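You operate a simulated robot arm through the tools that you are given. There is no shell and no other tool.

You run a simulated robot arm. Do the job below in one go: nothing can be reset, and whatever is moved stays where it is left.

Task
Hold-test the blue cartridge, vent, and put it in the tray its drop calls for.
Fine: clamp it in the nest first, set dial left at 0.5 bar; no drop is PASS, any drop REWORK; free the clamp only after venting. Set down upright: what you pick out.

Only the result counts: the job must be done as asked and must still hold three seconds after the hand-in. Knocking over, shifting, dropping, spilling or breaking anything else fails it.

Robot
A 7-joint arm with a two-finger parallel gripper, fixed in place. Base frame: the origin is at the foot of the arm, x ahead of it, y to its left, z up; the work surface is at about z = 0. Readings come in mm, degrees, newtons and seconds.
With the tool pointing down near the work surface it reaches from about 220 to 580 mm from the base axis. Its first joint turns from -66.0 to 66.0 degrees. Payload 2.5 kg.
The TCP is the grasp point between the finger pads, 23 mm short of the fingertips. In the tool frame z runs along the fingers and y along their closing line. Largest opening 94 mm; finger width 38, thickness 10; the body of the gripper, 54 by 96 mm, starts 39 mm behind the TCP.
Orientation is that of the tool frame in the base frame, as a unit quaternion [w, x, y, z]. With the fingers straight down and closing along the base's y, the tool's x points along the base's -x, its y along +y and its z along -z.

Tools
- The arm moves only by the tool jog_arm. Its argument "rows" is a list of rows, each an object of numbers (a shift or turn left out is 0, a gripper value left out holds the last): "dx", "dy", "dz": the shift along the tool's x, y, z in units of 40 mm (1.0 is 40 mm); "ax", "ay", "az": the turn, a rotation vector about the tool's x, y, z in units of 8 degrees (1.0 is 8 degrees); "hand": the closure in counts, from 0 (fully open) to 255 (shut). In form: [{"dx": .., "dy": .., "dz": .., "ax": .., "ay": .., "az": .., "hand": ..}, ...]. A call has 1 to 20 rows; each row shifts and turns the commanded pose from where the row before left it, along the tool's axes as they then stand. A call with a number of a shift or a turn outside -1 to 1 is refused whole. Each row takes 0.2 s and may step no farther than 50 mm and 8.6 degrees from the row before; otherwise, or with a gripper value out of range, the whole call is refused. A pose out of reach is approached as far as the arm can. The call stops where the force on the tool passes 40 N (or 10 N more than at its start, if that is more) or the arm is blocked; 0.2 s more then pass. Each finger travels about 108 mm/s and halts on what it meets, pressing with about 31 N; the grip force reading is that of the motor and also rises with nothing between the fingers. The clock runs only during rows and for 0.2 s after the last one: add rows that do not move to give the fingers time. The reply holds the time, the measured pose of the TCP, the force on the tool along the base axes, the opening and the grip force, in the units named above and with some noise, with the torque about the TCP (base axes, N m) and any sound that the robot's microphone picked up.
- Cameras (640 x 400 px; columns grow to the right, rows downward): "scene" is fixed at [116.7, -408.9, 538.8]; the picture's right is [0.84, -0.54, 0.00], its down [-0.33, -0.52, -0.79] and it looks along [0.42, 0.66, -0.62] (base axes); focal length 235 px, centre (320, 200). "wrist" rides on the gripper at [86, 16, -75] in the tool frame; the picture's right is [-0.18, 0.98, 0.00], its down [-0.58, -0.11, -0.81] and it looks along [-0.79, -0.15, 0.59] (tool axes); focal length 243 px, centre (320, 200). There is no depth. A picture from a camera that has moved, and an enlarged one, comes with that camera's place and axes in the base frame and with its lens.
- camera(camera): a new picture of that camera. No time passes.
- zoom(camera, box): a new picture of the part [left, top, right, bottom] of that camera's present view, enlarged. No time passes.
- finish_job(): hands the job in; it is judged then, once.

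Places have to be worked out from the pictures, the camera data and where the tool is seen. Open the gripper and draw the arm clear of the work before you hand the job in, unless the task says otherwise.

The tools are called after "Emit:" as a command line: name --argument value ..., lists and objects as JSON in quotes. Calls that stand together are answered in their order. jog_arm: Moves the arm, as the interface text tells. Its arguments: {"type":"object","properties":{"rows":{"type":"array"}},"required":["rows"]} The other tools are called the same way: camera (camera) takes a picture; zoom (camera, box) takes an enlarged picture of a part of a camera's view; finish_job () hands the job in.

At the start:

```text
clock: 0.0
position: [341.3, 22.8, 319.5]
tcp_rot: [0.0, -0.001, 1.0, 0.0]
contact_force: [-0.5, 0.1, 0.5]
torque: [-0.01, 0.0, -0.01]
gripper_width: 94.3
grasp_force: 0.1
```

scene: 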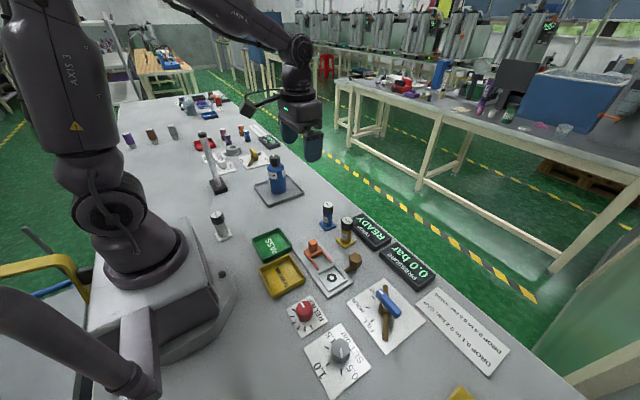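
wrist: 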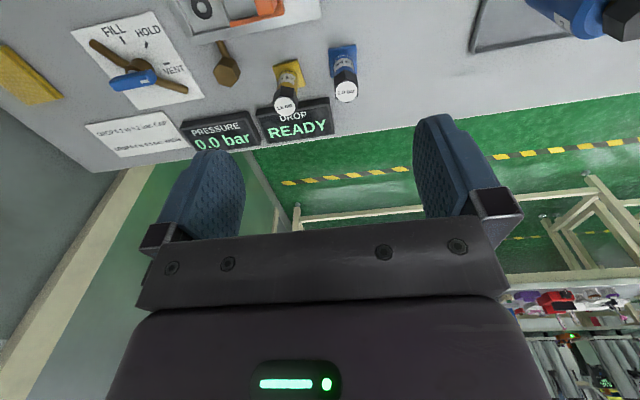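

I start by looking closer at the work area before moving anything.

Emit:
zoom --camera "scene" --box '[240, 190, 400, 290]'

Emit:
zoom --camera "scene" --box '[280, 270, 440, 400]'

Emit:
zoom --camera "scene" --box '[340, 200, 520, 370]'

Emit:
zoom --camera "scene" --box '[110, 80, 350, 240]'

Emit:
zoom --camera "wrist" --box '[60, 0, 380, 180]'

```text
4.00 times, centred on (320, 240) of scene
camera zoom: at [116.7, -408.9, 538.8], right [0.84, -0.54, 0.0], down [-0.33, -0.52, -0.79], along [0.42, 0.66, -0.62], focal length 939 px, centre (320, 40)
```

zoom: 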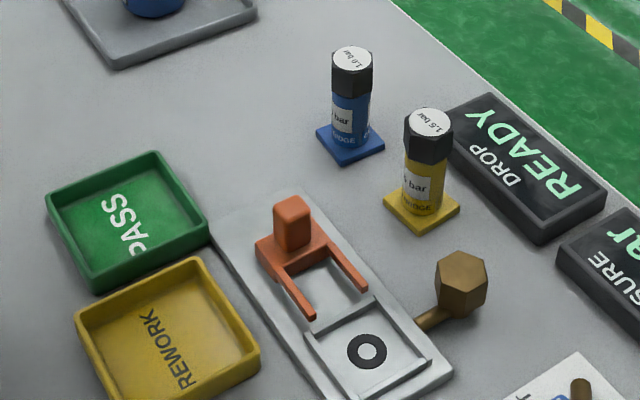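

```text
3.08 times, centred on (360, 335) of scene
camera zoom: at [116.7, -408.9, 538.8], right [0.84, -0.54, 0.0], down [-0.33, -0.52, -0.79], along [0.42, 0.66, -0.62], focal length 723 px, centre (197, -215)
```

zoom: 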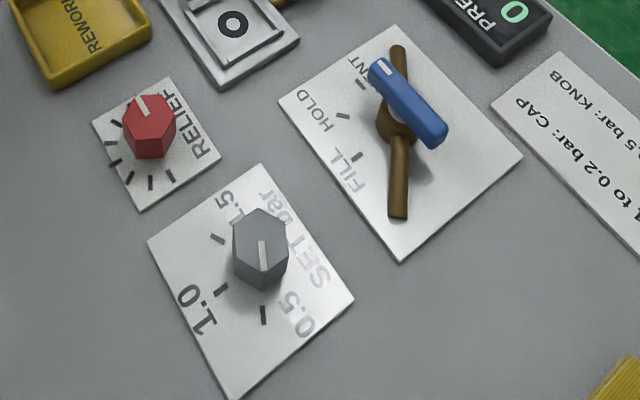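

```text
2.35 times, centred on (430, 285) of scene
camera zoom: at [116.7, -408.9, 538.8], right [0.84, -0.54, 0.0], down [-0.33, -0.52, -0.79], along [0.42, 0.66, -0.62], focal length 553 px, centre (61, 0)
```

zoom: 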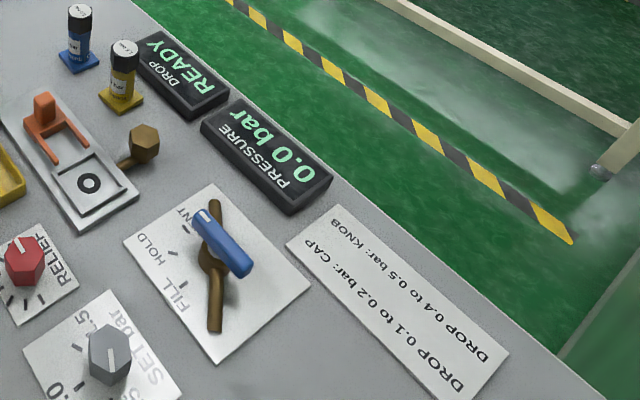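

```text
2.50 times, centred on (230, 160) of scene
camera zoom: at [116.7, -408.9, 538.8], right [0.84, -0.54, 0.0], down [-0.33, -0.52, -0.79], along [0.42, 0.66, -0.62], focal length 587 px, centre (545, 300)
```

zoom: 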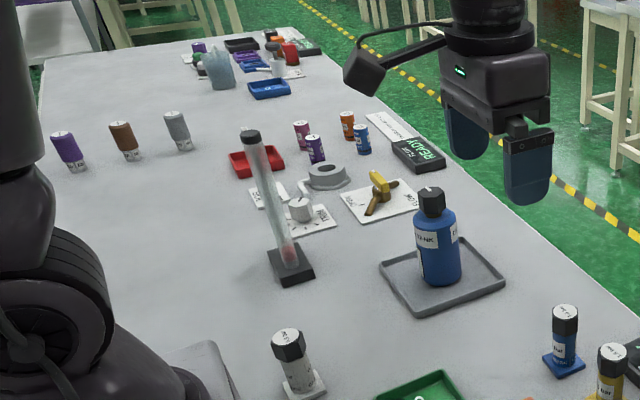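

```text
2.00 times, centred on (220, 90) of wrist
camera zoom: at [254.7, 37.9, 393.6], right [0.18, 0.98, 0.0], down [0.58, -0.11, 0.81], along [0.79, -0.15, -0.59], focal length 485 px, centre (520, 420)
```

zoom: 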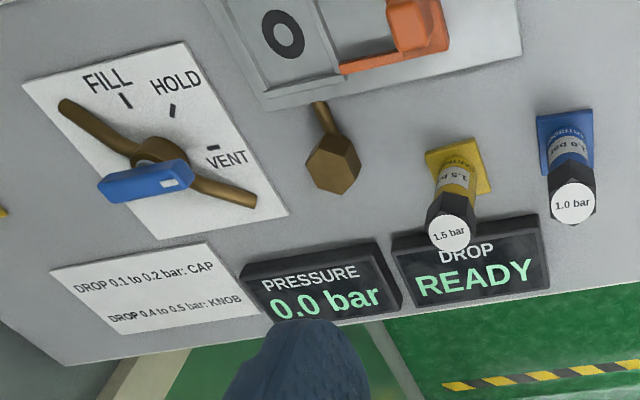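

Blue cartridge is at about (433, 40), the nest at about (328, -132), the valve near (380, -262), the set dial near (248, -277), relief near (223, -179). I move high over to the side to view the controls more closely with the wrist camera.

Emit:
jog_arm --rows '[{"dx": 0.5, "dy": -0.62}, {"dx": 0.5, "dy": -0.62}, {"dx": 0.5, "dy": -0.62}, {"dx": 0.5, "dy": -0.62}, {"dx": 0.5, "dy": -0.62}, {"dx": 0.5, "dy": -0.62}, {"dx": 0.5, "dy": -0.62}, {}]'

Emit:
camera --camera "wrist"

Emit:
zoom --camera "wrist" --box '[180, 0, 420, 150]'

```text
clock: 1.8
position: [201.9, -150.4, 321.1]
tcp_rot: [0.0, 0.0, 1.0, 0.0]
contact_force: [-0.4, 0.2, 0.6]
torque: [0.01, 0.0, -0.01]
gripper_width: 94.0
grasp_force: 0.0
```

```text
taken
camera wrist: at [115.2, -135.9, 394.7], right [0.18, 0.98, 0.0], down [0.58, -0.11, 0.81], along [0.79, -0.15, -0.59], focal length 243 px, centre (320, 200)
```

wrist: 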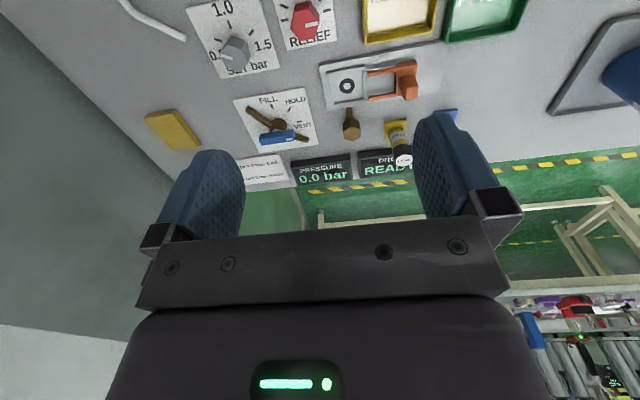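

```text
2.67 times, centred on (300, 75) of wrist
camera zoom: at [115.2, -135.9, 394.7], right [0.18, 0.98, 0.0], down [0.58, -0.11, 0.81], along [0.79, -0.15, -0.59], focal length 647 px, centre (373, 533)
```

zoom: 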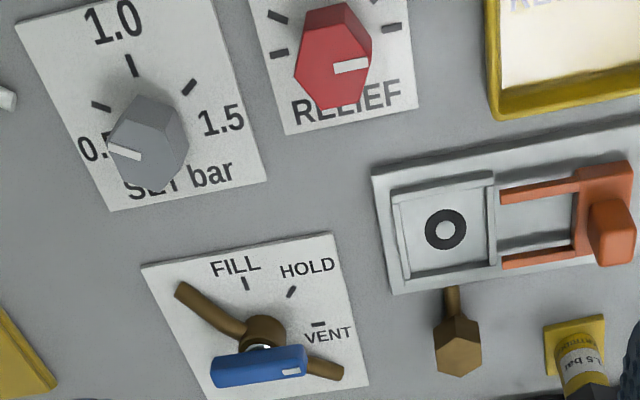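

The white mark on the blue valve bar points to VENT, and the set dial pointer works out to point at the 0.5 tick. I zoom in on relief, nest and dial for detail.

Emit:
zoom --camera "wrist" --box '[180, 0, 350, 90]'

Emit:
zoom --camera "wrist" --box '[300, 50, 430, 150]'

Emit:
zoom --camera "scene" --box '[280, 280, 340, 340]'

Emit:
zoom --camera "scene" --box '[300, 230, 390, 310]'

Emit:
zoom --camera "scene" --box '[310, 190, 370, 250]'

```text
3.76 times, centred on (265, 45) of wrist
camera zoom: at [115.2, -135.9, 394.7], right [0.18, 0.98, 0.0], down [0.58, -0.11, 0.81], along [0.79, -0.15, -0.59], focal length 913 px, centre (527, 784)
```

zoom: 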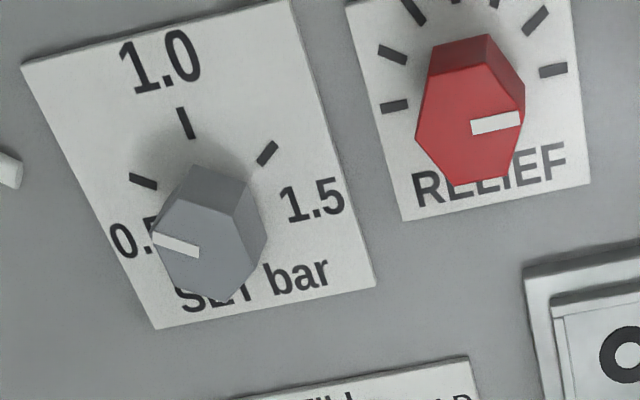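

```text
4.00 times, centred on (365, 100) of wrist
camera zoom: at [115.2, -135.9, 394.7], right [0.18, 0.98, 0.0], down [0.58, -0.11, 0.81], along [0.79, -0.15, -0.59], focal length 970 px, centre (140, 600)
```

zoom: 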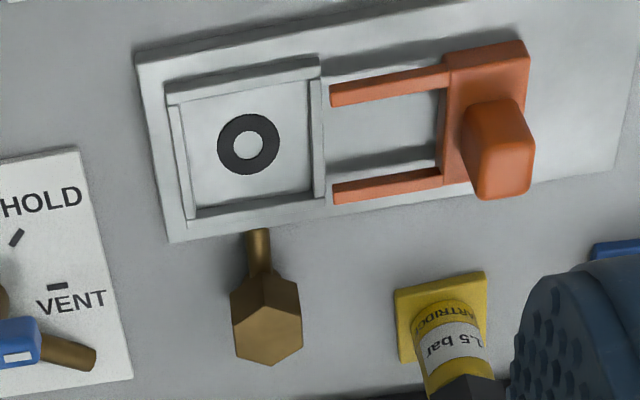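

```text
6.67 times, centred on (310, 310) of scene
camera zoom: at [116.7, -408.9, 538.8], right [0.84, -0.54, 0.0], down [-0.33, -0.52, -0.79], along [0.42, 0.66, -0.62], focal length 1566 px, centre (387, -533)
```

zoom: 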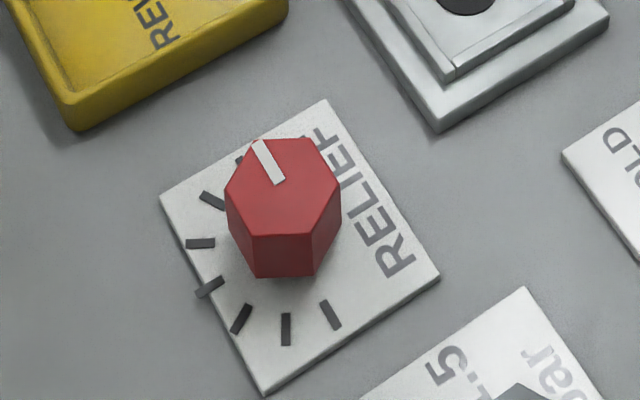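

```text
5.00 times, centred on (345, 270) of scene
camera zoom: at [116.7, -408.9, 538.8], right [0.84, -0.54, 0.0], down [-0.33, -0.52, -0.79], along [0.42, 0.66, -0.62], focal length 1174 px, centre (195, -150)
```

zoom: 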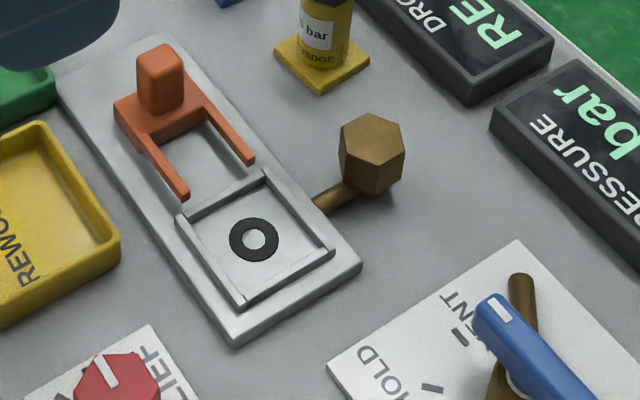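

```text
6.67 times, centred on (340, 220) of scene
camera zoom: at [116.7, -408.9, 538.8], right [0.84, -0.54, 0.0], down [-0.33, -0.52, -0.79], along [0.42, 0.66, -0.62], focal length 1566 px, centre (187, 67)
```

zoom: 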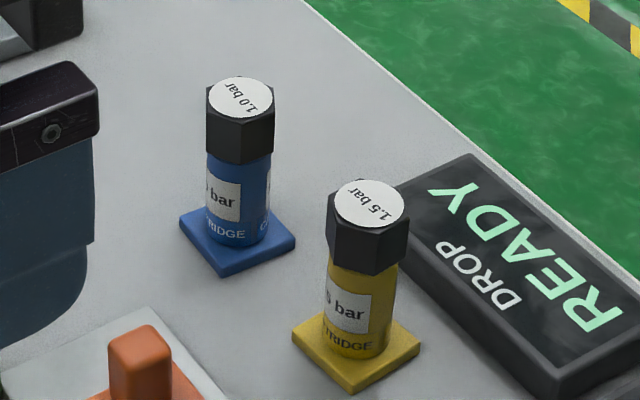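

The relief knob is parked at the end of its scale, and the brown hex knob stands by the nest with a shaft into it. I now move in front of the blue cartridge to view its cap and base closely before gripping.

Emit:
jog_arm --rows '[{"dx": -0.408, "dy": 0.79, "dz": 0.504}, {"dx": -0.408, "dy": 0.79, "dz": 0.504}, {"dx": -0.408, "dy": 0.79, "dz": 0.504}, {"dx": -0.408, "dy": 0.79, "dz": 0.504}, {"dx": -0.408, "dy": 0.79, "dz": 0.504}, {"dx": -0.408, "dy": 0.79, "dz": 0.504}, {}]'

Emit:
camera --camera "wrist"

Emit:
zoom --camera "wrist" --box '[260, 80, 420, 200]'

Emit:
zoom --camera "scene" --box '[250, 180, 420, 300]'

```text
clock: 3.4
position: [299.1, 38.7, 197.1]
tcp_rot: [0.001, 0.001, 1.0, 0.0]
contact_force: [0.5, 1.0, -0.1]
torque: [-0.02, 0.0, 0.0]
gripper_width: 94.0
grasp_force: 0.1
```

```text
taken
camera wrist: at [212.5, 54.9, 271.6], right [0.18, 0.98, 0.0], down [0.58, -0.11, 0.81], along [0.79, -0.15, -0.59], focal length 243 px, centre (320, 200)
```

wrist: 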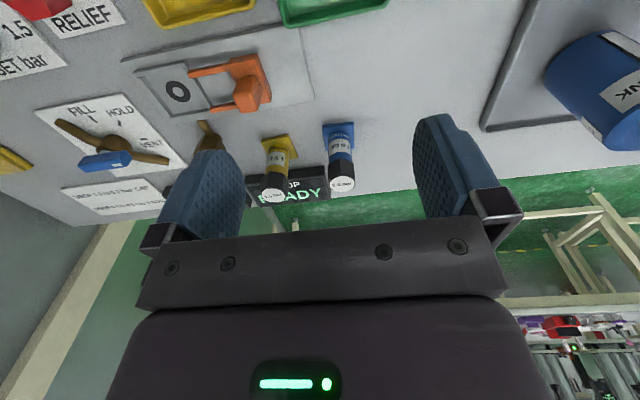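

```text
3.33 times, centred on (340, 140) of wrist
camera zoom: at [212.5, 54.9, 271.6], right [0.18, 0.98, 0.0], down [0.58, -0.11, 0.81], along [0.79, -0.15, -0.59], focal length 809 px, centre (253, 400)
```

zoom: 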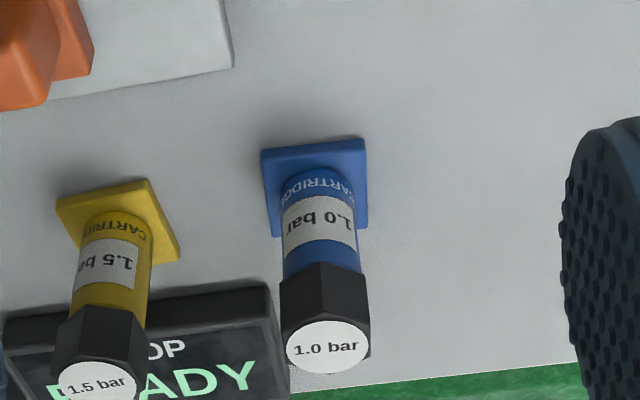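

```text
3.33 times, centred on (335, 240) of scene
camera zoom: at [116.7, -408.9, 538.8], right [0.84, -0.54, 0.0], down [-0.33, -0.52, -0.79], along [0.42, 0.66, -0.62], focal length 783 px, centre (270, 67)
```

zoom: 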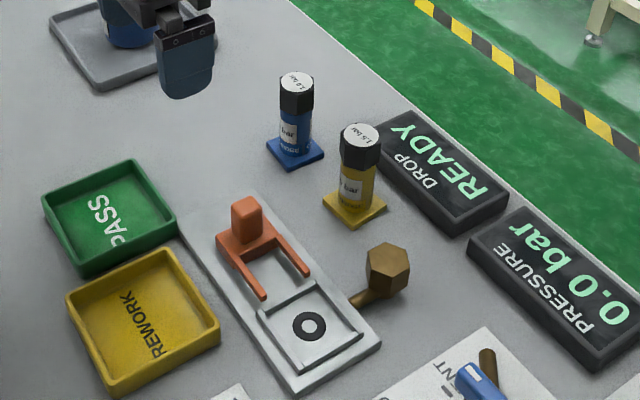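

The blue cartridge stands at about (430.5, 40.5), cap top about z 90, with cap flats facing ±y. I move above it with fingers part-closed and check alignment.

Emit:
jog_arm --rows '[{"dx": -0.82, "dz": 0.35, "dy": 0.01, "hand": 70}, {"dx": -0.82, "dz": 0.35, "dy": 0.01}, {"dx": -0.82, "dz": 0.35, "dy": 0.01}, {"dx": -0.82, "dz": 0.35, "dy": 0.01}, {}]'

Emit:
camera --camera "wrist"

Emit:
zoom --camera "scene" --box '[250, 110, 420, 240]'

```text
clock: 4.6
position: [430.5, 39.2, 142.3]
tcp_rot: [0.0, 0.0, 1.0, 0.0]
contact_force: [0.5, 0.5, -0.2]
torque: [-0.03, 0.0, -0.01]
gripper_width: 68.3
grasp_force: 0.0
```

```text
taken
camera wrist: at [344.5, 55.1, 216.1], right [0.18, 0.98, 0.0], down [0.58, -0.11, 0.81], along [0.79, -0.15, -0.59], focal length 243 px, centre (320, 200)
```

wrist: 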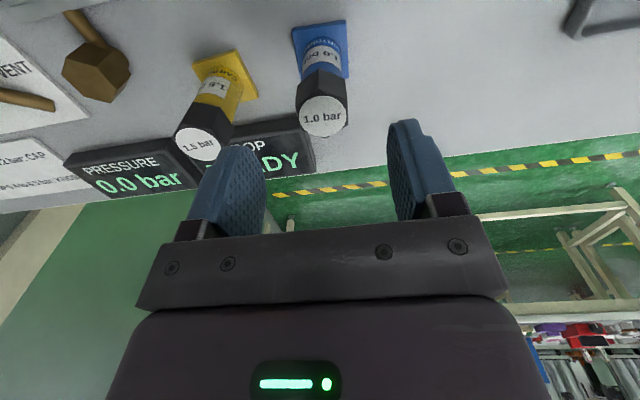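

```text
3.08 times, centred on (335, 175) of scene
camera zoom: at [116.7, -408.9, 538.8], right [0.84, -0.54, 0.0], down [-0.33, -0.52, -0.79], along [0.42, 0.66, -0.62], focal length 723 px, centre (274, 277)
```

zoom: 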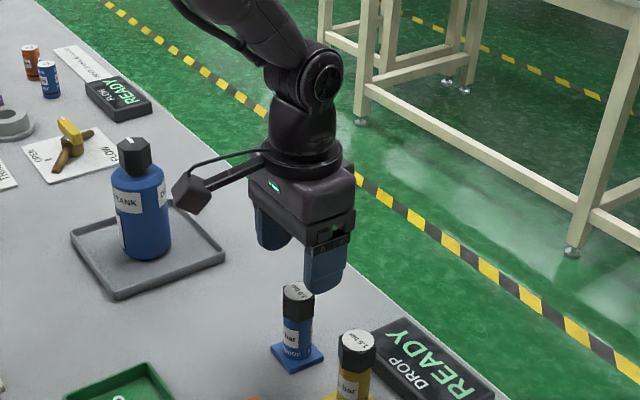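

The cap top lies at (430.3, 40.6), under the tool. I descend to z≈70 and close on the cap flats.

Emit:
jog_arm --rows '[{"dz": 0.6, "dy": 0.03}, {"dz": 0.6}, {"dz": 0.6}, {}, {"hand": 255}, {}, {}, {}]'

Emit:
camera --camera "wrist"

```text
clock: 6.4
position: [431.7, 42.5, 71.0]
tcp_rot: [0.001, 0.0, 1.0, 0.0]
contact_force: [0.1, -0.1, 0.0]
torque: [-0.02, -0.02, 0.02]
gripper_width: 30.5
grasp_force: 31.1
```

```text
taken
camera wrist: at [344.0, 56.8, 143.5], right [0.18, 0.98, 0.0], down [0.58, -0.11, 0.81], along [0.79, -0.15, -0.59], focal length 243 px, centre (320, 200)
```

wrist: 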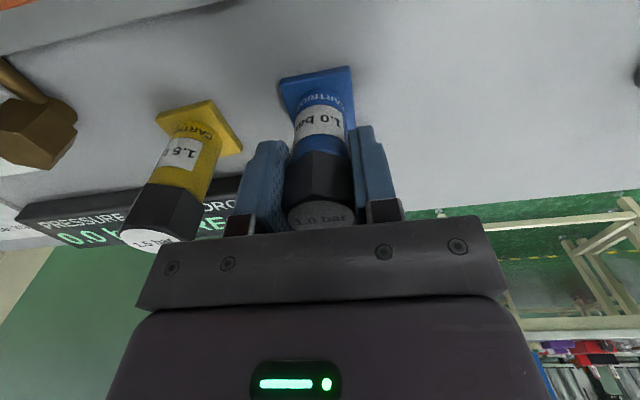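

The cartridge is held across its cap flats (30.5 mm). I lift straight up to z≈190 and carry it high over the nest.

Emit:
jog_arm --rows '[{"dz": -0.5}, {"dz": -0.85}, {"dz": -0.85}, {"dz": -0.8}, {"dx": 0.508, "dy": -0.862}, {"dx": 0.508, "dy": -0.862}, {"dx": 0.508, "dy": -0.862}, {"dx": 0.508, "dy": -0.862}, {"dx": 0.508, "dy": -0.862}, {}, {}]'

Emit:
camera --camera "wrist"

Emit:
zoom --camera "wrist" --box '[240, 0, 440, 125]'

Emit:
zoom --camera "scene" --box '[240, 160, 420, 300]'

```text
clock: 8.8
position: [328.7, -132.6, 190.1]
tcp_rot: [0.0, 0.0, 1.0, -0.001]
contact_force: [0.1, -0.1, 0.3]
torque: [0.01, 0.01, 0.0]
gripper_width: 0.0
grasp_force: 31.0
```

```text
taken
camera wrist: at [242.7, -116.8, 263.5], right [0.18, 0.98, 0.0], down [0.58, -0.11, 0.81], along [0.79, -0.15, -0.59], focal length 243 px, centre (320, 200)
```

wrist: 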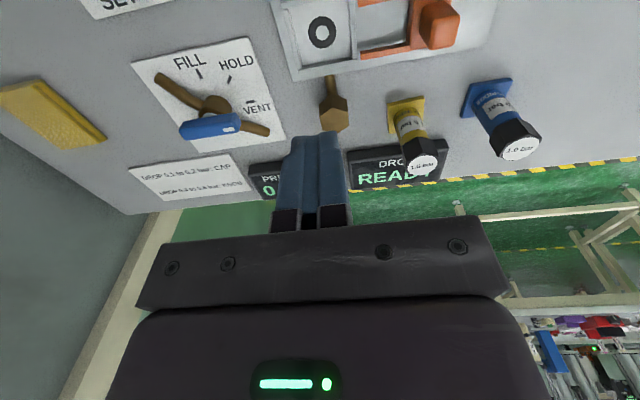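

```text
3.20 times, centred on (340, 62) of wrist
camera zoom: at [242.7, -116.8, 263.5], right [0.18, 0.98, 0.0], down [0.58, -0.11, 0.81], along [0.79, -0.15, -0.59], focal length 776 px, centre (256, 640)
```

zoom: 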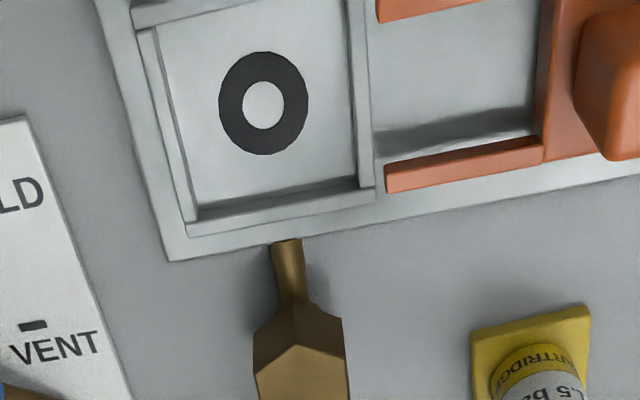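

```text
2.86 times, centred on (330, 230) of scene
camera zoom: at [116.7, -408.9, 538.8], right [0.84, -0.54, 0.0], down [-0.33, -0.52, -0.79], along [0.42, 0.66, -0.62], focal length 671 px, centre (291, 114)
```

zoom: 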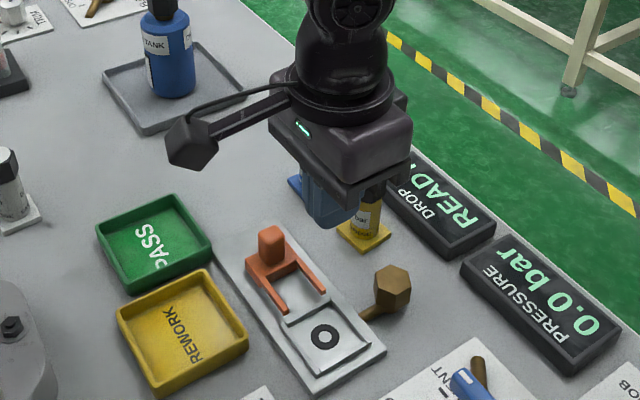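

The grip slipped: the fingers are shut empty and the cartridge still stands near its start place. I move back toward it, opening the hand, to look at its state before retrying.

Emit:
jog_arm --rows '[{"dx": 0.2, "dy": 0.862, "hand": 0}, {"dx": 0.2, "dy": 0.862}, {"dx": 0.2, "dy": 0.862}, {"dx": -0.1, "dy": 0.862}, {"dx": -0.1, "dy": 0.862}, {}, {}]'

Emit:
zoom --camera "wrist" --box '[250, 60, 430, 200]'

Emit:
zoom --camera "scene" --box '[290, 180, 380, 250]'

```text
clock: 10.4
position: [311.9, 41.7, 190.0]
tcp_rot: [0.0, 0.0, 1.0, 0.0]
contact_force: [-0.1, -0.8, -0.7]
torque: [0.01, -0.03, 0.02]
gripper_width: 94.0
grasp_force: 0.1
```

```text
2.86 times, centred on (340, 130) of wrist
camera zoom: at [226.9, 56.5, 264.6], right [0.18, 0.98, 0.0], down [0.58, -0.11, 0.81], along [0.79, -0.15, -0.59], focal length 693 px, centre (263, 400)
```

zoom: 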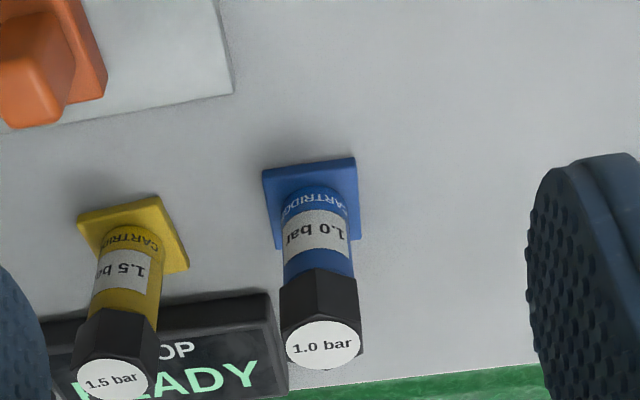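

```text
5.71 times, centred on (335, 215) of scene
camera zoom: at [116.7, -408.9, 538.8], right [0.84, -0.54, 0.0], down [-0.33, -0.52, -0.79], along [0.42, 0.66, -0.62], focal length 1342 px, centre (234, 114)
```

zoom: 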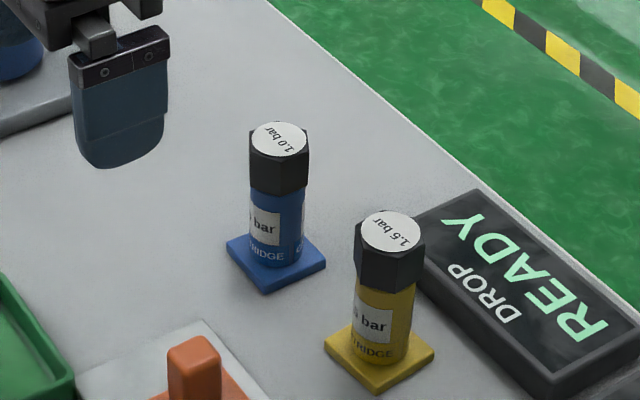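

The cartridge still stands upright at about (430, 40.5). I go back over it, grip lower (z≈62, so the pads cover the whole cap and upper body) and do a small slow test lift.

Emit:
jog_arm --rows '[{"dx": -0.74, "dy": -0.01, "dz": 0.3, "hand": 70}, {"dx": -0.74, "dy": -0.01, "dz": 0.3}, {"dx": -0.74, "dy": -0.01, "dz": 0.3}, {"dx": -0.74, "dz": 0.3}, {}, {"dz": 0.5}, {"dz": 0.5}, {"dz": 0.5}, {"dz": 0.5}, {}, {"hand": 255}, {}, {}, {}]'

Emit:
camera --camera "wrist"

Emit:
zoom --camera "scene" --box '[290, 160, 380, 250]'

```text
clock: 13.4
position: [429.4, 42.2, 63.7]
tcp_rot: [0.0, 0.0, 1.0, -0.001]
contact_force: [0.1, 0.7, 0.2]
torque: [0.01, 0.01, -0.01]
gripper_width: 30.2
grasp_force: 31.2
```

```text
taken
camera wrist: at [344.7, 56.1, 136.6], right [0.18, 0.98, 0.0], down [0.58, -0.11, 0.81], along [0.79, -0.15, -0.59], focal length 243 px, centre (320, 200)
```

wrist: 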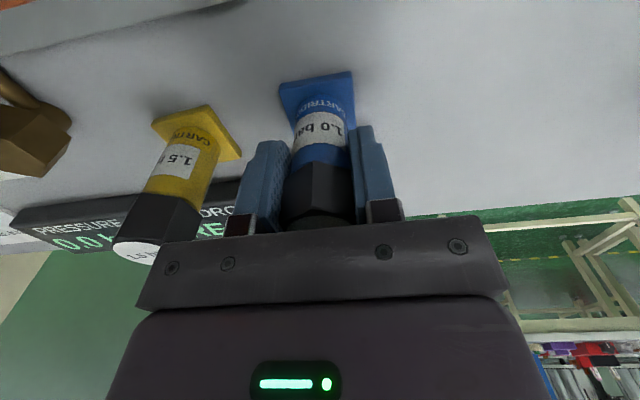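

```text
4.44 times, centred on (335, 205) of scene
camera zoom: at [116.7, -408.9, 538.8], right [0.84, -0.54, 0.0], down [-0.33, -0.52, -0.79], along [0.42, 0.66, -0.62], focal length 1044 px, centre (253, 178)
```

zoom: 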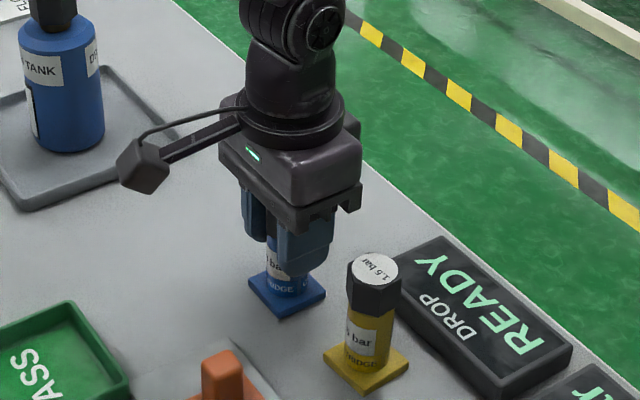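

Gripped at 30.2 mm with lower contact. I test-lift a few mm slowly and check force and width.

Emit:
jog_arm --rows '[{"dz": -0.05}, {"dz": -0.05}, {"dz": -0.05}, {}]'

Emit:
zoom --camera "scene" --box '[300, 190, 370, 250]'

Emit:
zoom --camera "wrist" --box '[200, 50, 440, 250]'

```text
clock: 14.4
position: [431.6, 41.4, 69.0]
tcp_rot: [0.001, 0.0, 1.0, 0.0]
contact_force: [0.9, 0.0, -1.5]
torque: [0.03, 0.0, 0.0]
gripper_width: 30.6
grasp_force: 30.7
```

```text
6.67 times, centred on (335, 220) of scene
camera zoom: at [116.7, -408.9, 538.8], right [0.84, -0.54, 0.0], down [-0.33, -0.52, -0.79], along [0.42, 0.66, -0.62], focal length 1566 px, centre (220, 67)
```

zoom: 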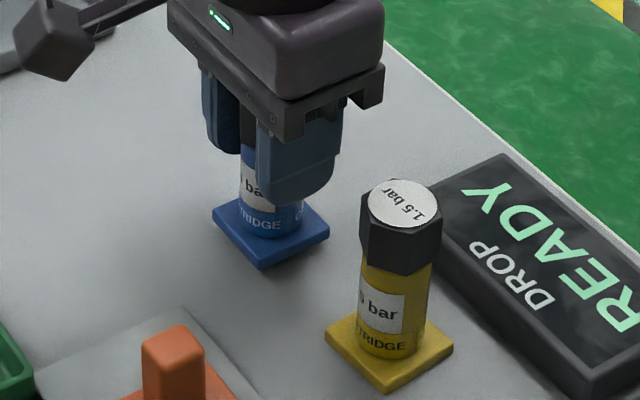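

```text
2.00 times, centred on (320, 150) of wrist
camera zoom: at [344.6, 55.9, 142.5], right [0.18, 0.98, 0.0], down [0.58, -0.11, 0.81], along [0.79, -0.15, -0.59], focal length 485 px, centre (320, 300)
```

zoom: 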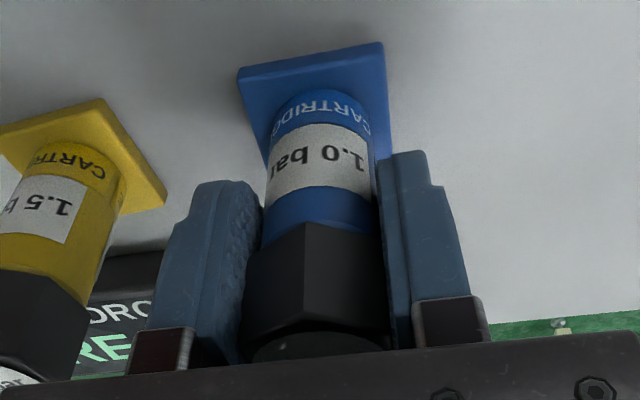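

It lifts (about 0.15 kg on the sensor) and is hanging about 6 mm up. I raise it gently to about 22 mm and check that it holds before carrying it low and slowly.

Emit:
jog_arm --rows '[{"dz": -0.05}, {"dz": -0.1}, {"dz": -0.1}, {"dz": -0.1}, {"dz": -0.05}, {}, {}]'

Emit:
zoom --camera "scene" --box '[300, 190, 370, 250]'

Emit:
zoom --camera "wrist" --box '[200, 50, 440, 250]'

```text
clock: 16.0
position: [429.8, 40.1, 84.8]
tcp_rot: [0.0, 0.0, 1.0, 0.0]
contact_force: [0.0, -0.2, -1.3]
torque: [0.0, -0.01, 0.01]
gripper_width: 30.1
grasp_force: 30.8
```

```text
6.67 times, centred on (335, 220) of scene
camera zoom: at [116.7, -408.9, 538.8], right [0.84, -0.54, 0.0], down [-0.33, -0.52, -0.79], along [0.42, 0.66, -0.62], focal length 1566 px, centre (220, 67)
```

zoom: 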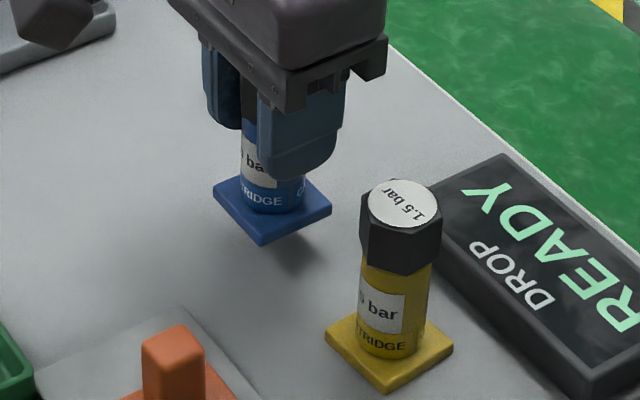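

```text
2.00 times, centred on (320, 150) of wrist
camera zoom: at [344.6, 55.3, 158.5], right [0.18, 0.98, 0.0], down [0.58, -0.11, 0.81], along [0.79, -0.15, -0.59], focal length 485 px, centre (320, 300)
```

zoom: 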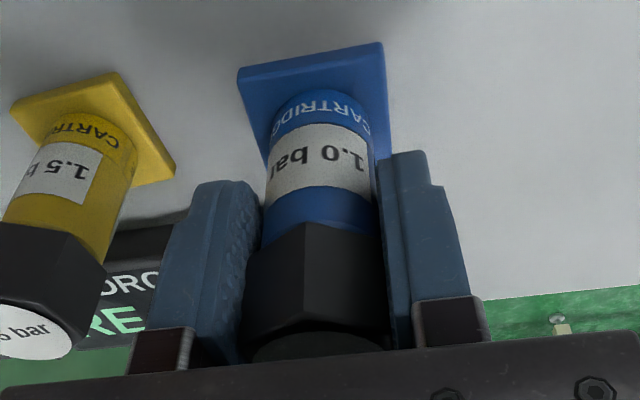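

It holds firmly with no slip relative to the fingers. I carry it low (about 22 mm clearance) and slowly toward the nest, checking halfway.

Emit:
jog_arm --rows '[{"dx": 0.074, "dy": -0.126}, {"dx": 0.148, "dy": -0.253}, {"dx": 0.148, "dy": -0.253}, {"dx": 0.148, "dy": -0.253}, {"dx": 0.148, "dy": -0.253}, {"dx": 0.148, "dy": -0.253}, {"dx": 0.148, "dy": -0.253}, {"dx": 0.148, "dy": -0.253}, {"dx": 0.148, "dy": -0.253}, {"dx": 0.074, "dy": -0.126}, {}]'

Emit:
camera --camera "wrist"

Emit:
zoom --camera "scene" --box '[260, 180, 400, 290]'

```text
clock: 18.4
position: [378.2, -51.1, 85.8]
tcp_rot: [0.0, 0.0, 1.0, 0.0]
contact_force: [-0.7, -1.1, -2.1]
torque: [-0.01, 0.0, -0.01]
gripper_width: 30.3
grasp_force: 31.0
```

```text
taken
camera wrist: at [290.8, -35.8, 158.7], right [0.18, 0.98, 0.0], down [0.58, -0.11, 0.81], along [0.79, -0.15, -0.59], focal length 243 px, centre (320, 200)
```

wrist: 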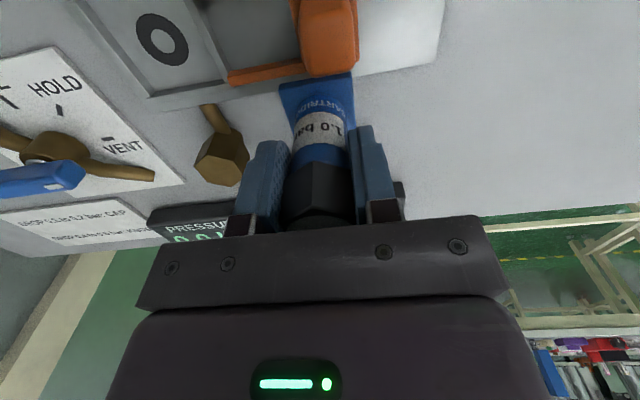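

```text
3.64 times, centred on (330, 235) of scene
camera zoom: at [116.7, -408.9, 538.8], right [0.84, -0.54, 0.0], down [-0.33, -0.52, -0.79], along [0.42, 0.66, -0.62], focal length 854 px, centre (284, 73)
```

zoom: 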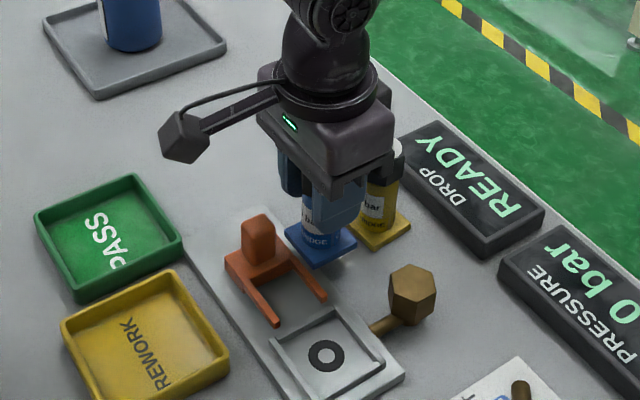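

Holding well at midway. I raise another 16 mm to clear the clamp arms, then go on diagonally to above the nest at about (329.5, -132).

Emit:
jog_arm --rows '[{"dz": -0.1}, {"dz": -0.1}, {"dz": -0.1}, {"dz": -0.1}, {"dx": 0.075, "dy": -0.126}, {"dx": 0.15, "dy": -0.252}, {"dx": 0.15, "dy": -0.252}, {"dx": 0.15, "dy": -0.252}, {"dx": 0.15, "dy": -0.252}, {"dx": 0.15, "dy": -0.252}, {"dx": 0.15, "dy": -0.252}, {"dx": 0.15, "dy": -0.252}, {"dx": 0.075, "dy": -0.123}, {}, {}]'

Emit:
camera --camera "wrist"

Emit:
zoom --camera "wrist" --box '[200, 0, 440, 150]'

Emit:
zoom --camera "scene" --box '[260, 200, 400, 310]'

```text
clock: 21.6
position: [329.7, -131.0, 101.5]
tcp_rot: [-0.001, -0.001, 1.0, 0.0]
contact_force: [-0.6, -0.1, -1.9]
torque: [0.0, -0.01, 0.05]
gripper_width: 30.7
grasp_force: 30.8
```

```text
taken
camera wrist: at [243.1, -115.8, 174.5], right [0.18, 0.98, 0.0], down [0.58, -0.11, 0.81], along [0.79, -0.15, -0.59], focal length 243 px, centre (320, 200)
```

wrist: 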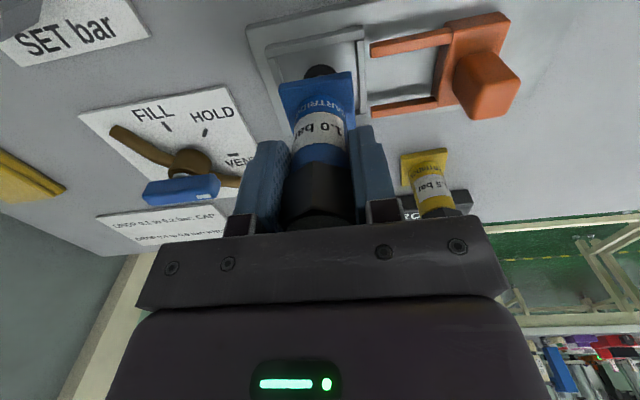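

```text
2.67 times, centred on (320, 75) of wrist
camera zoom: at [243.1, -115.8, 174.5], right [0.18, 0.98, 0.0], down [0.58, -0.11, 0.81], along [0.79, -0.15, -0.59], focal length 647 px, centre (320, 533)
```

zoom: 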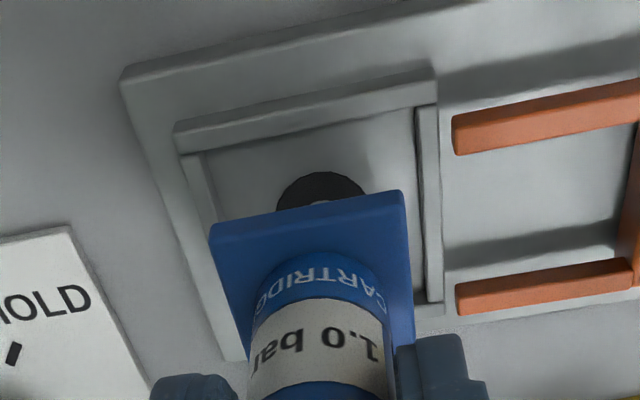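

```text
3.64 times, centred on (330, 255) of scene
camera zoom: at [116.7, -408.9, 538.8], right [0.84, -0.54, 0.0], down [-0.33, -0.52, -0.79], along [0.42, 0.66, -0.62], focal length 854 px, centre (284, 0)
```

zoom: 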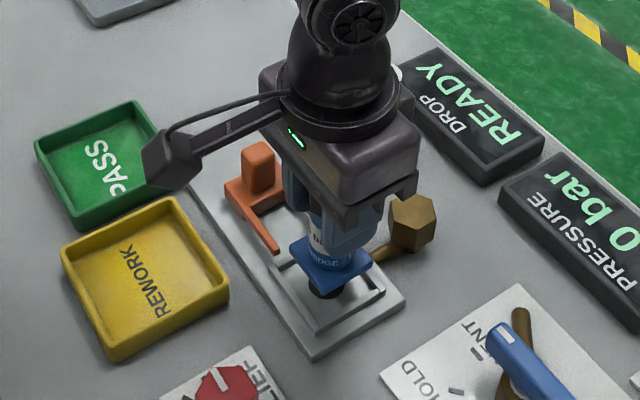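

Cartridge base reads centred at about (331, -132) over the nest centre (330, -132). I lower it most of the way, then check.

Emit:
jog_arm --rows '[{"dz": 0.15, "dx": 0.025}, {"dz": 0.2}, {"dz": 0.2}, {"dz": 0.1}, {}, {}]'

Emit:
zoom --camera "wrist" --box '[200, 0, 440, 150]'

Emit:
zoom --camera "scene" --box '[290, 220, 380, 310]'

```text
clock: 23.0
position: [329.2, -131.9, 75.1]
tcp_rot: [0.0, 0.0, 1.0, 0.0]
contact_force: [0.1, -0.1, -1.6]
torque: [0.0, -0.03, -0.01]
gripper_width: 30.5
grasp_force: 31.2
```

```text
2.67 times, centred on (320, 75) of wrist
camera zoom: at [242.4, -116.1, 148.1], right [0.18, 0.98, 0.0], down [0.58, -0.11, 0.81], along [0.79, -0.15, -0.59], focal length 647 px, centre (320, 533)
```

zoom: 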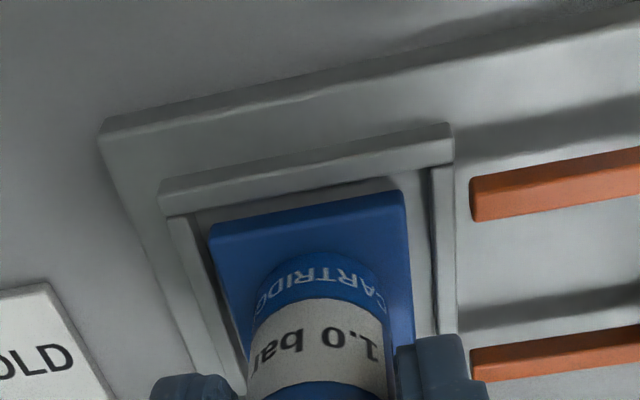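

```text
4.44 times, centred on (335, 265) of scene
camera zoom: at [116.7, -408.9, 538.8], right [0.84, -0.54, 0.0], down [-0.33, -0.52, -0.79], along [0.42, 0.66, -0.62], focal length 1044 px, centre (253, -89)
```

zoom: 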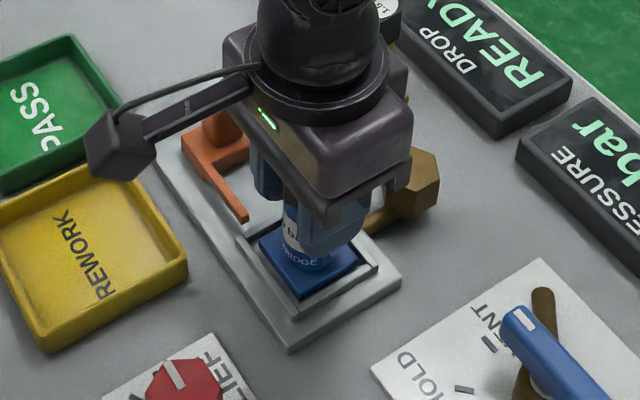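

Well centred in the pocket. I lower in 1.2 mm steps until contact.

Emit:
jog_arm --rows '[{"dz": 0.03}, {"dz": 0.03}, {"dz": 0.03}, {"dz": 0.03}, {}]'

Emit:
zoom --camera "wrist" --box '[200, 0, 440, 150]'

```text
clock: 24.2
position: [328.7, -130.8, 70.6]
tcp_rot: [0.002, -0.001, 1.0, 0.0]
contact_force: [-2.9, 2.7, 23.6]
torque: [-0.01, -0.14, 0.02]
gripper_width: 30.7
grasp_force: 31.2
```

```text
2.67 times, centred on (320, 75) of wrist
camera zoom: at [243.0, -116.1, 143.8], right [0.18, 0.98, 0.0], down [0.58, -0.11, 0.81], along [0.79, -0.15, -0.59], focal length 647 px, centre (320, 533)
```

zoom: 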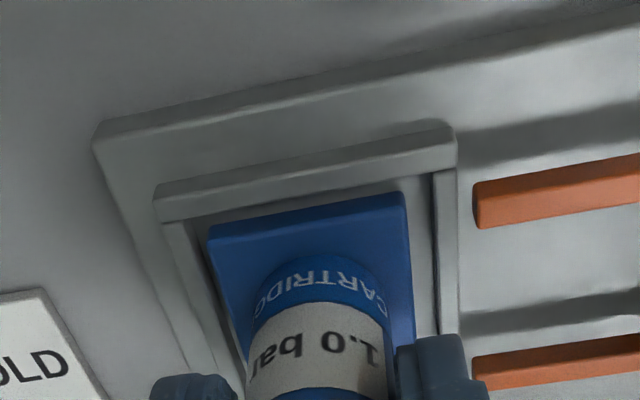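

Contact at TCP z 70.6 (base seated at about z 7 in the pocket). I relax by 0.8 mm, open the fingers, and raise clear to look.

Emit:
jog_arm --rows '[{"dz": -0.02}, {}, {"hand": 70}, {}, {}, {}, {"dz": -0.3}, {"dz": -0.6}, {"dz": -0.8}, {"dz": -0.8}, {}]'

Emit:
camera --camera "wrist"

Emit:
zoom --camera "scene" --box '[290, 220, 380, 310]'

Emit:
zoom --camera "wrist" --box '[240, 0, 440, 125]'

```text
clock: 26.6
position: [328.7, -130.5, 170.9]
tcp_rot: [0.0, 0.0, 1.0, 0.0]
contact_force: [-0.1, 0.8, -0.4]
torque: [0.02, 0.04, 0.02]
gripper_width: 68.1
grasp_force: 0.1
```

```text
taken
camera wrist: at [242.2, -116.6, 245.1], right [0.18, 0.98, 0.0], down [0.58, -0.11, 0.81], along [0.79, -0.15, -0.59], focal length 243 px, centre (320, 200)
```

wrist: 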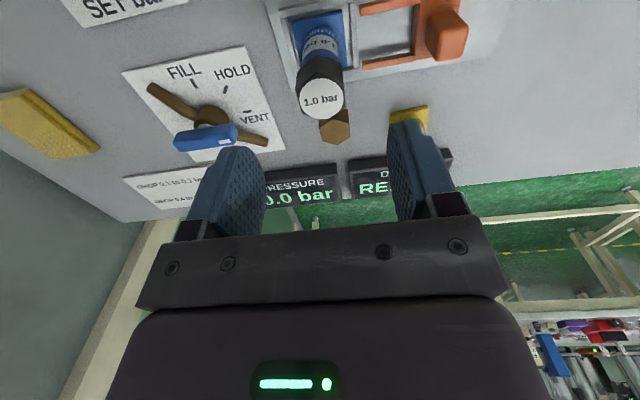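

```text
4.44 times, centred on (335, 265) of scene
camera zoom: at [116.7, -408.9, 538.8], right [0.84, -0.54, 0.0], down [-0.33, -0.52, -0.79], along [0.42, 0.66, -0.62], focal length 1044 px, centre (253, -89)
```

zoom: 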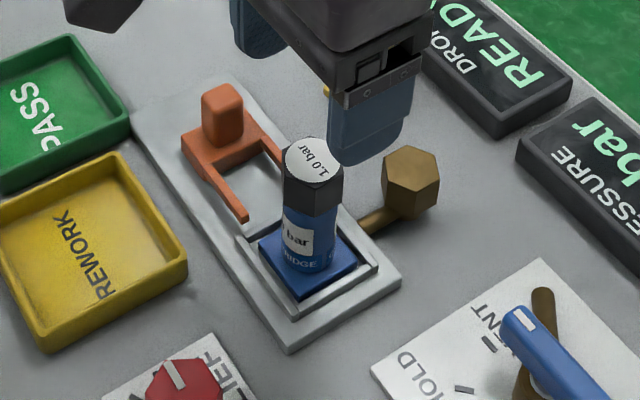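

```text
3.20 times, centred on (340, 62) of wrist
camera zoom: at [242.2, -116.6, 245.1], right [0.18, 0.98, 0.0], down [0.58, -0.11, 0.81], along [0.79, -0.15, -0.59], focal length 776 px, centre (256, 640)
```

zoom: 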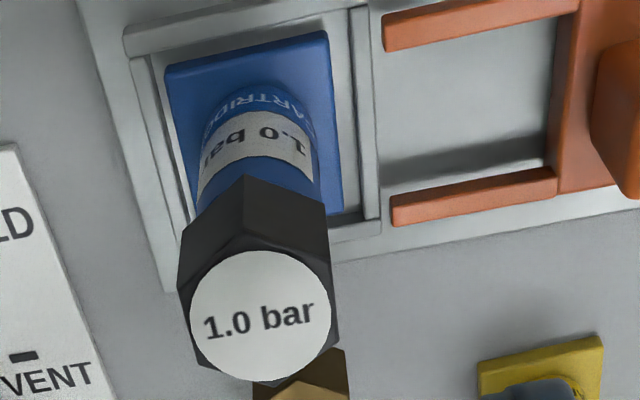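

The cartridge is seated in the nest. Next I move over the clamp handle (~(328, -40)) and turn the tool 90° so the fingers close along x with the camera on the far side from the cartridge.

Emit:
jog_arm --rows '[{"dy": 0.85}, {"dy": 0.85}, {"dy": 0.85}, {"az": 1.0}, {"az": 1.0}, {"az": 1.0}, {"az": 1.0}, {"az": 1.0}, {"az": 1.0}, {"az": 1.0}, {"az": 1.0}, {"az": 1.0}, {"az": 1.0}, {"az": 1.0}, {"az": 0.25}, {}]'

Emit:
camera --camera "wrist"

Emit:
camera --camera "scene"

```text
clock: 30.0
position: [329.0, -29.5, 171.1]
tcp_rot: [0.0, 0.708, 0.706, 0.001]
contact_force: [0.2, 0.3, -0.7]
torque: [-0.01, 0.02, 0.0]
gripper_width: 68.1
grasp_force: 0.0
```

```text
taken
camera wrist: at [345.1, 56.5, 244.4], right [0.98, -0.19, 0.0], down [-0.11, -0.58, 0.81], along [-0.15, -0.79, -0.59], focal length 243 px, centre (320, 200)
```

wrist: 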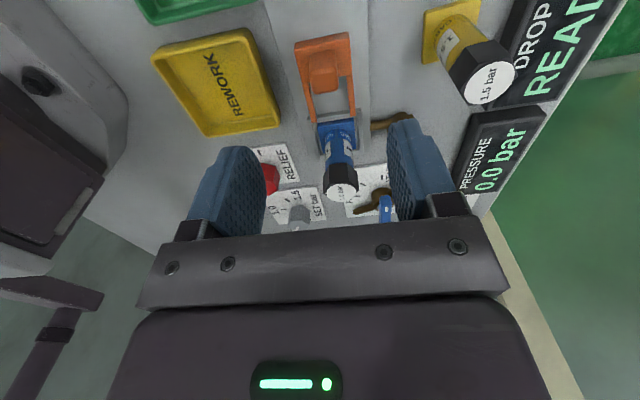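

```text
taken
```

scene: 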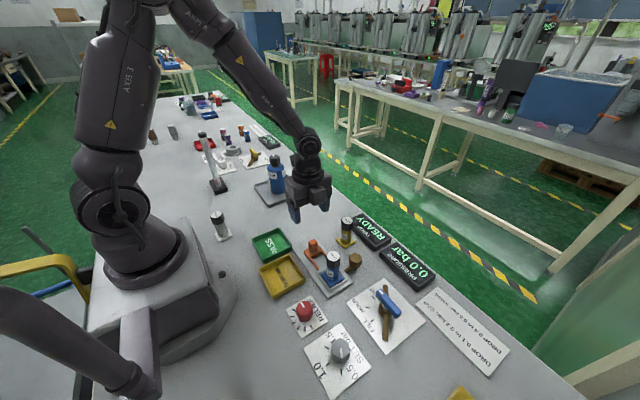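

Emit:
zoom --camera "wrist" --box '[260, 20, 400, 130]'

Emit:
zoom --camera "scene" --box '[290, 220, 380, 310]'

```text
3.64 times, centred on (330, 75) of wrist
camera zoom: at [345.1, 56.5, 244.4], right [0.98, -0.19, 0.0], down [-0.11, -0.58, 0.81], along [-0.15, -0.79, -0.59], focal length 882 px, centre (284, 654)
```

zoom: 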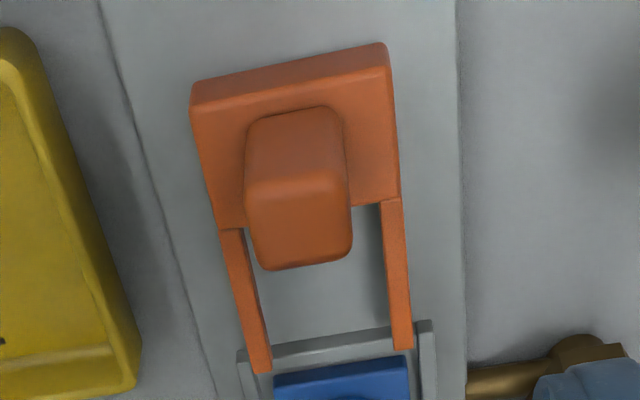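

```text
4.44 times, centred on (335, 265) of scene
camera zoom: at [116.7, -408.9, 538.8], right [0.84, -0.54, 0.0], down [-0.33, -0.52, -0.79], along [0.42, 0.66, -0.62], focal length 1044 px, centre (253, -89)
```

zoom: 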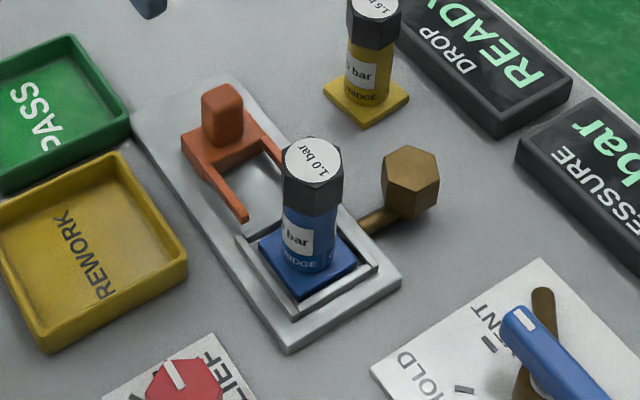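

The handle is at (330, -40), about 20 × 17 mm with its top at z 58. I descend around it with TCP at y≈-30, z≈48 and close.

Emit:
jog_arm --rows '[{"dz": 0.8, "dy": 0.03}, {"dz": 0.8}, {"dz": 0.75}, {"dz": 0.72}, {}, {"hand": 255}, {}, {}, {}]'

Emit:
zoom --camera "scene" --box '[270, 190, 390, 300]'

Emit:
camera --camera "wrist"

```text
clock: 32.0
position: [330.3, -28.6, 47.8]
tcp_rot: [0.0, 0.707, 0.708, 0.0]
contact_force: [10.4, -0.4, -24.1]
torque: [0.35, -0.21, 0.11]
gripper_width: 46.8
grasp_force: 44.5
```

```text
3.64 times, centred on (330, 245) of scene
camera zoom: at [116.8, -408.9, 538.8], right [0.84, -0.54, 0.0], down [-0.33, -0.52, -0.79], along [0.42, 0.66, -0.62], focal length 854 px, centre (284, 36)
```

zoom: 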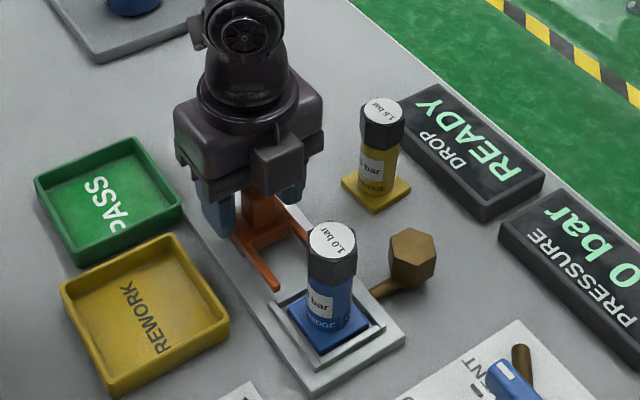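

```text
taken
camera wrist: at [346.2, 56.4, 121.8], right [0.98, -0.18, 0.0], down [-0.11, -0.58, 0.81], along [-0.15, -0.79, -0.59], focal length 243 px, centre (320, 200)
```

wrist: 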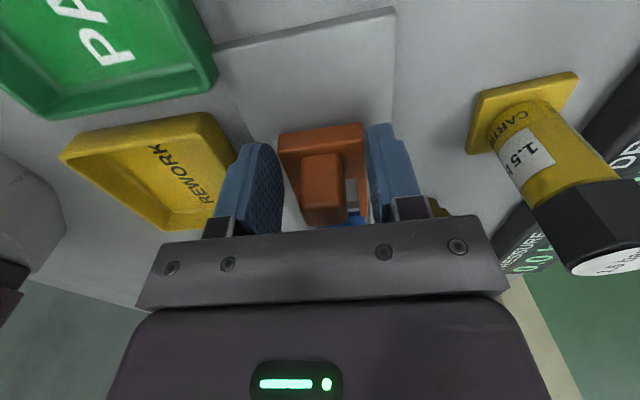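

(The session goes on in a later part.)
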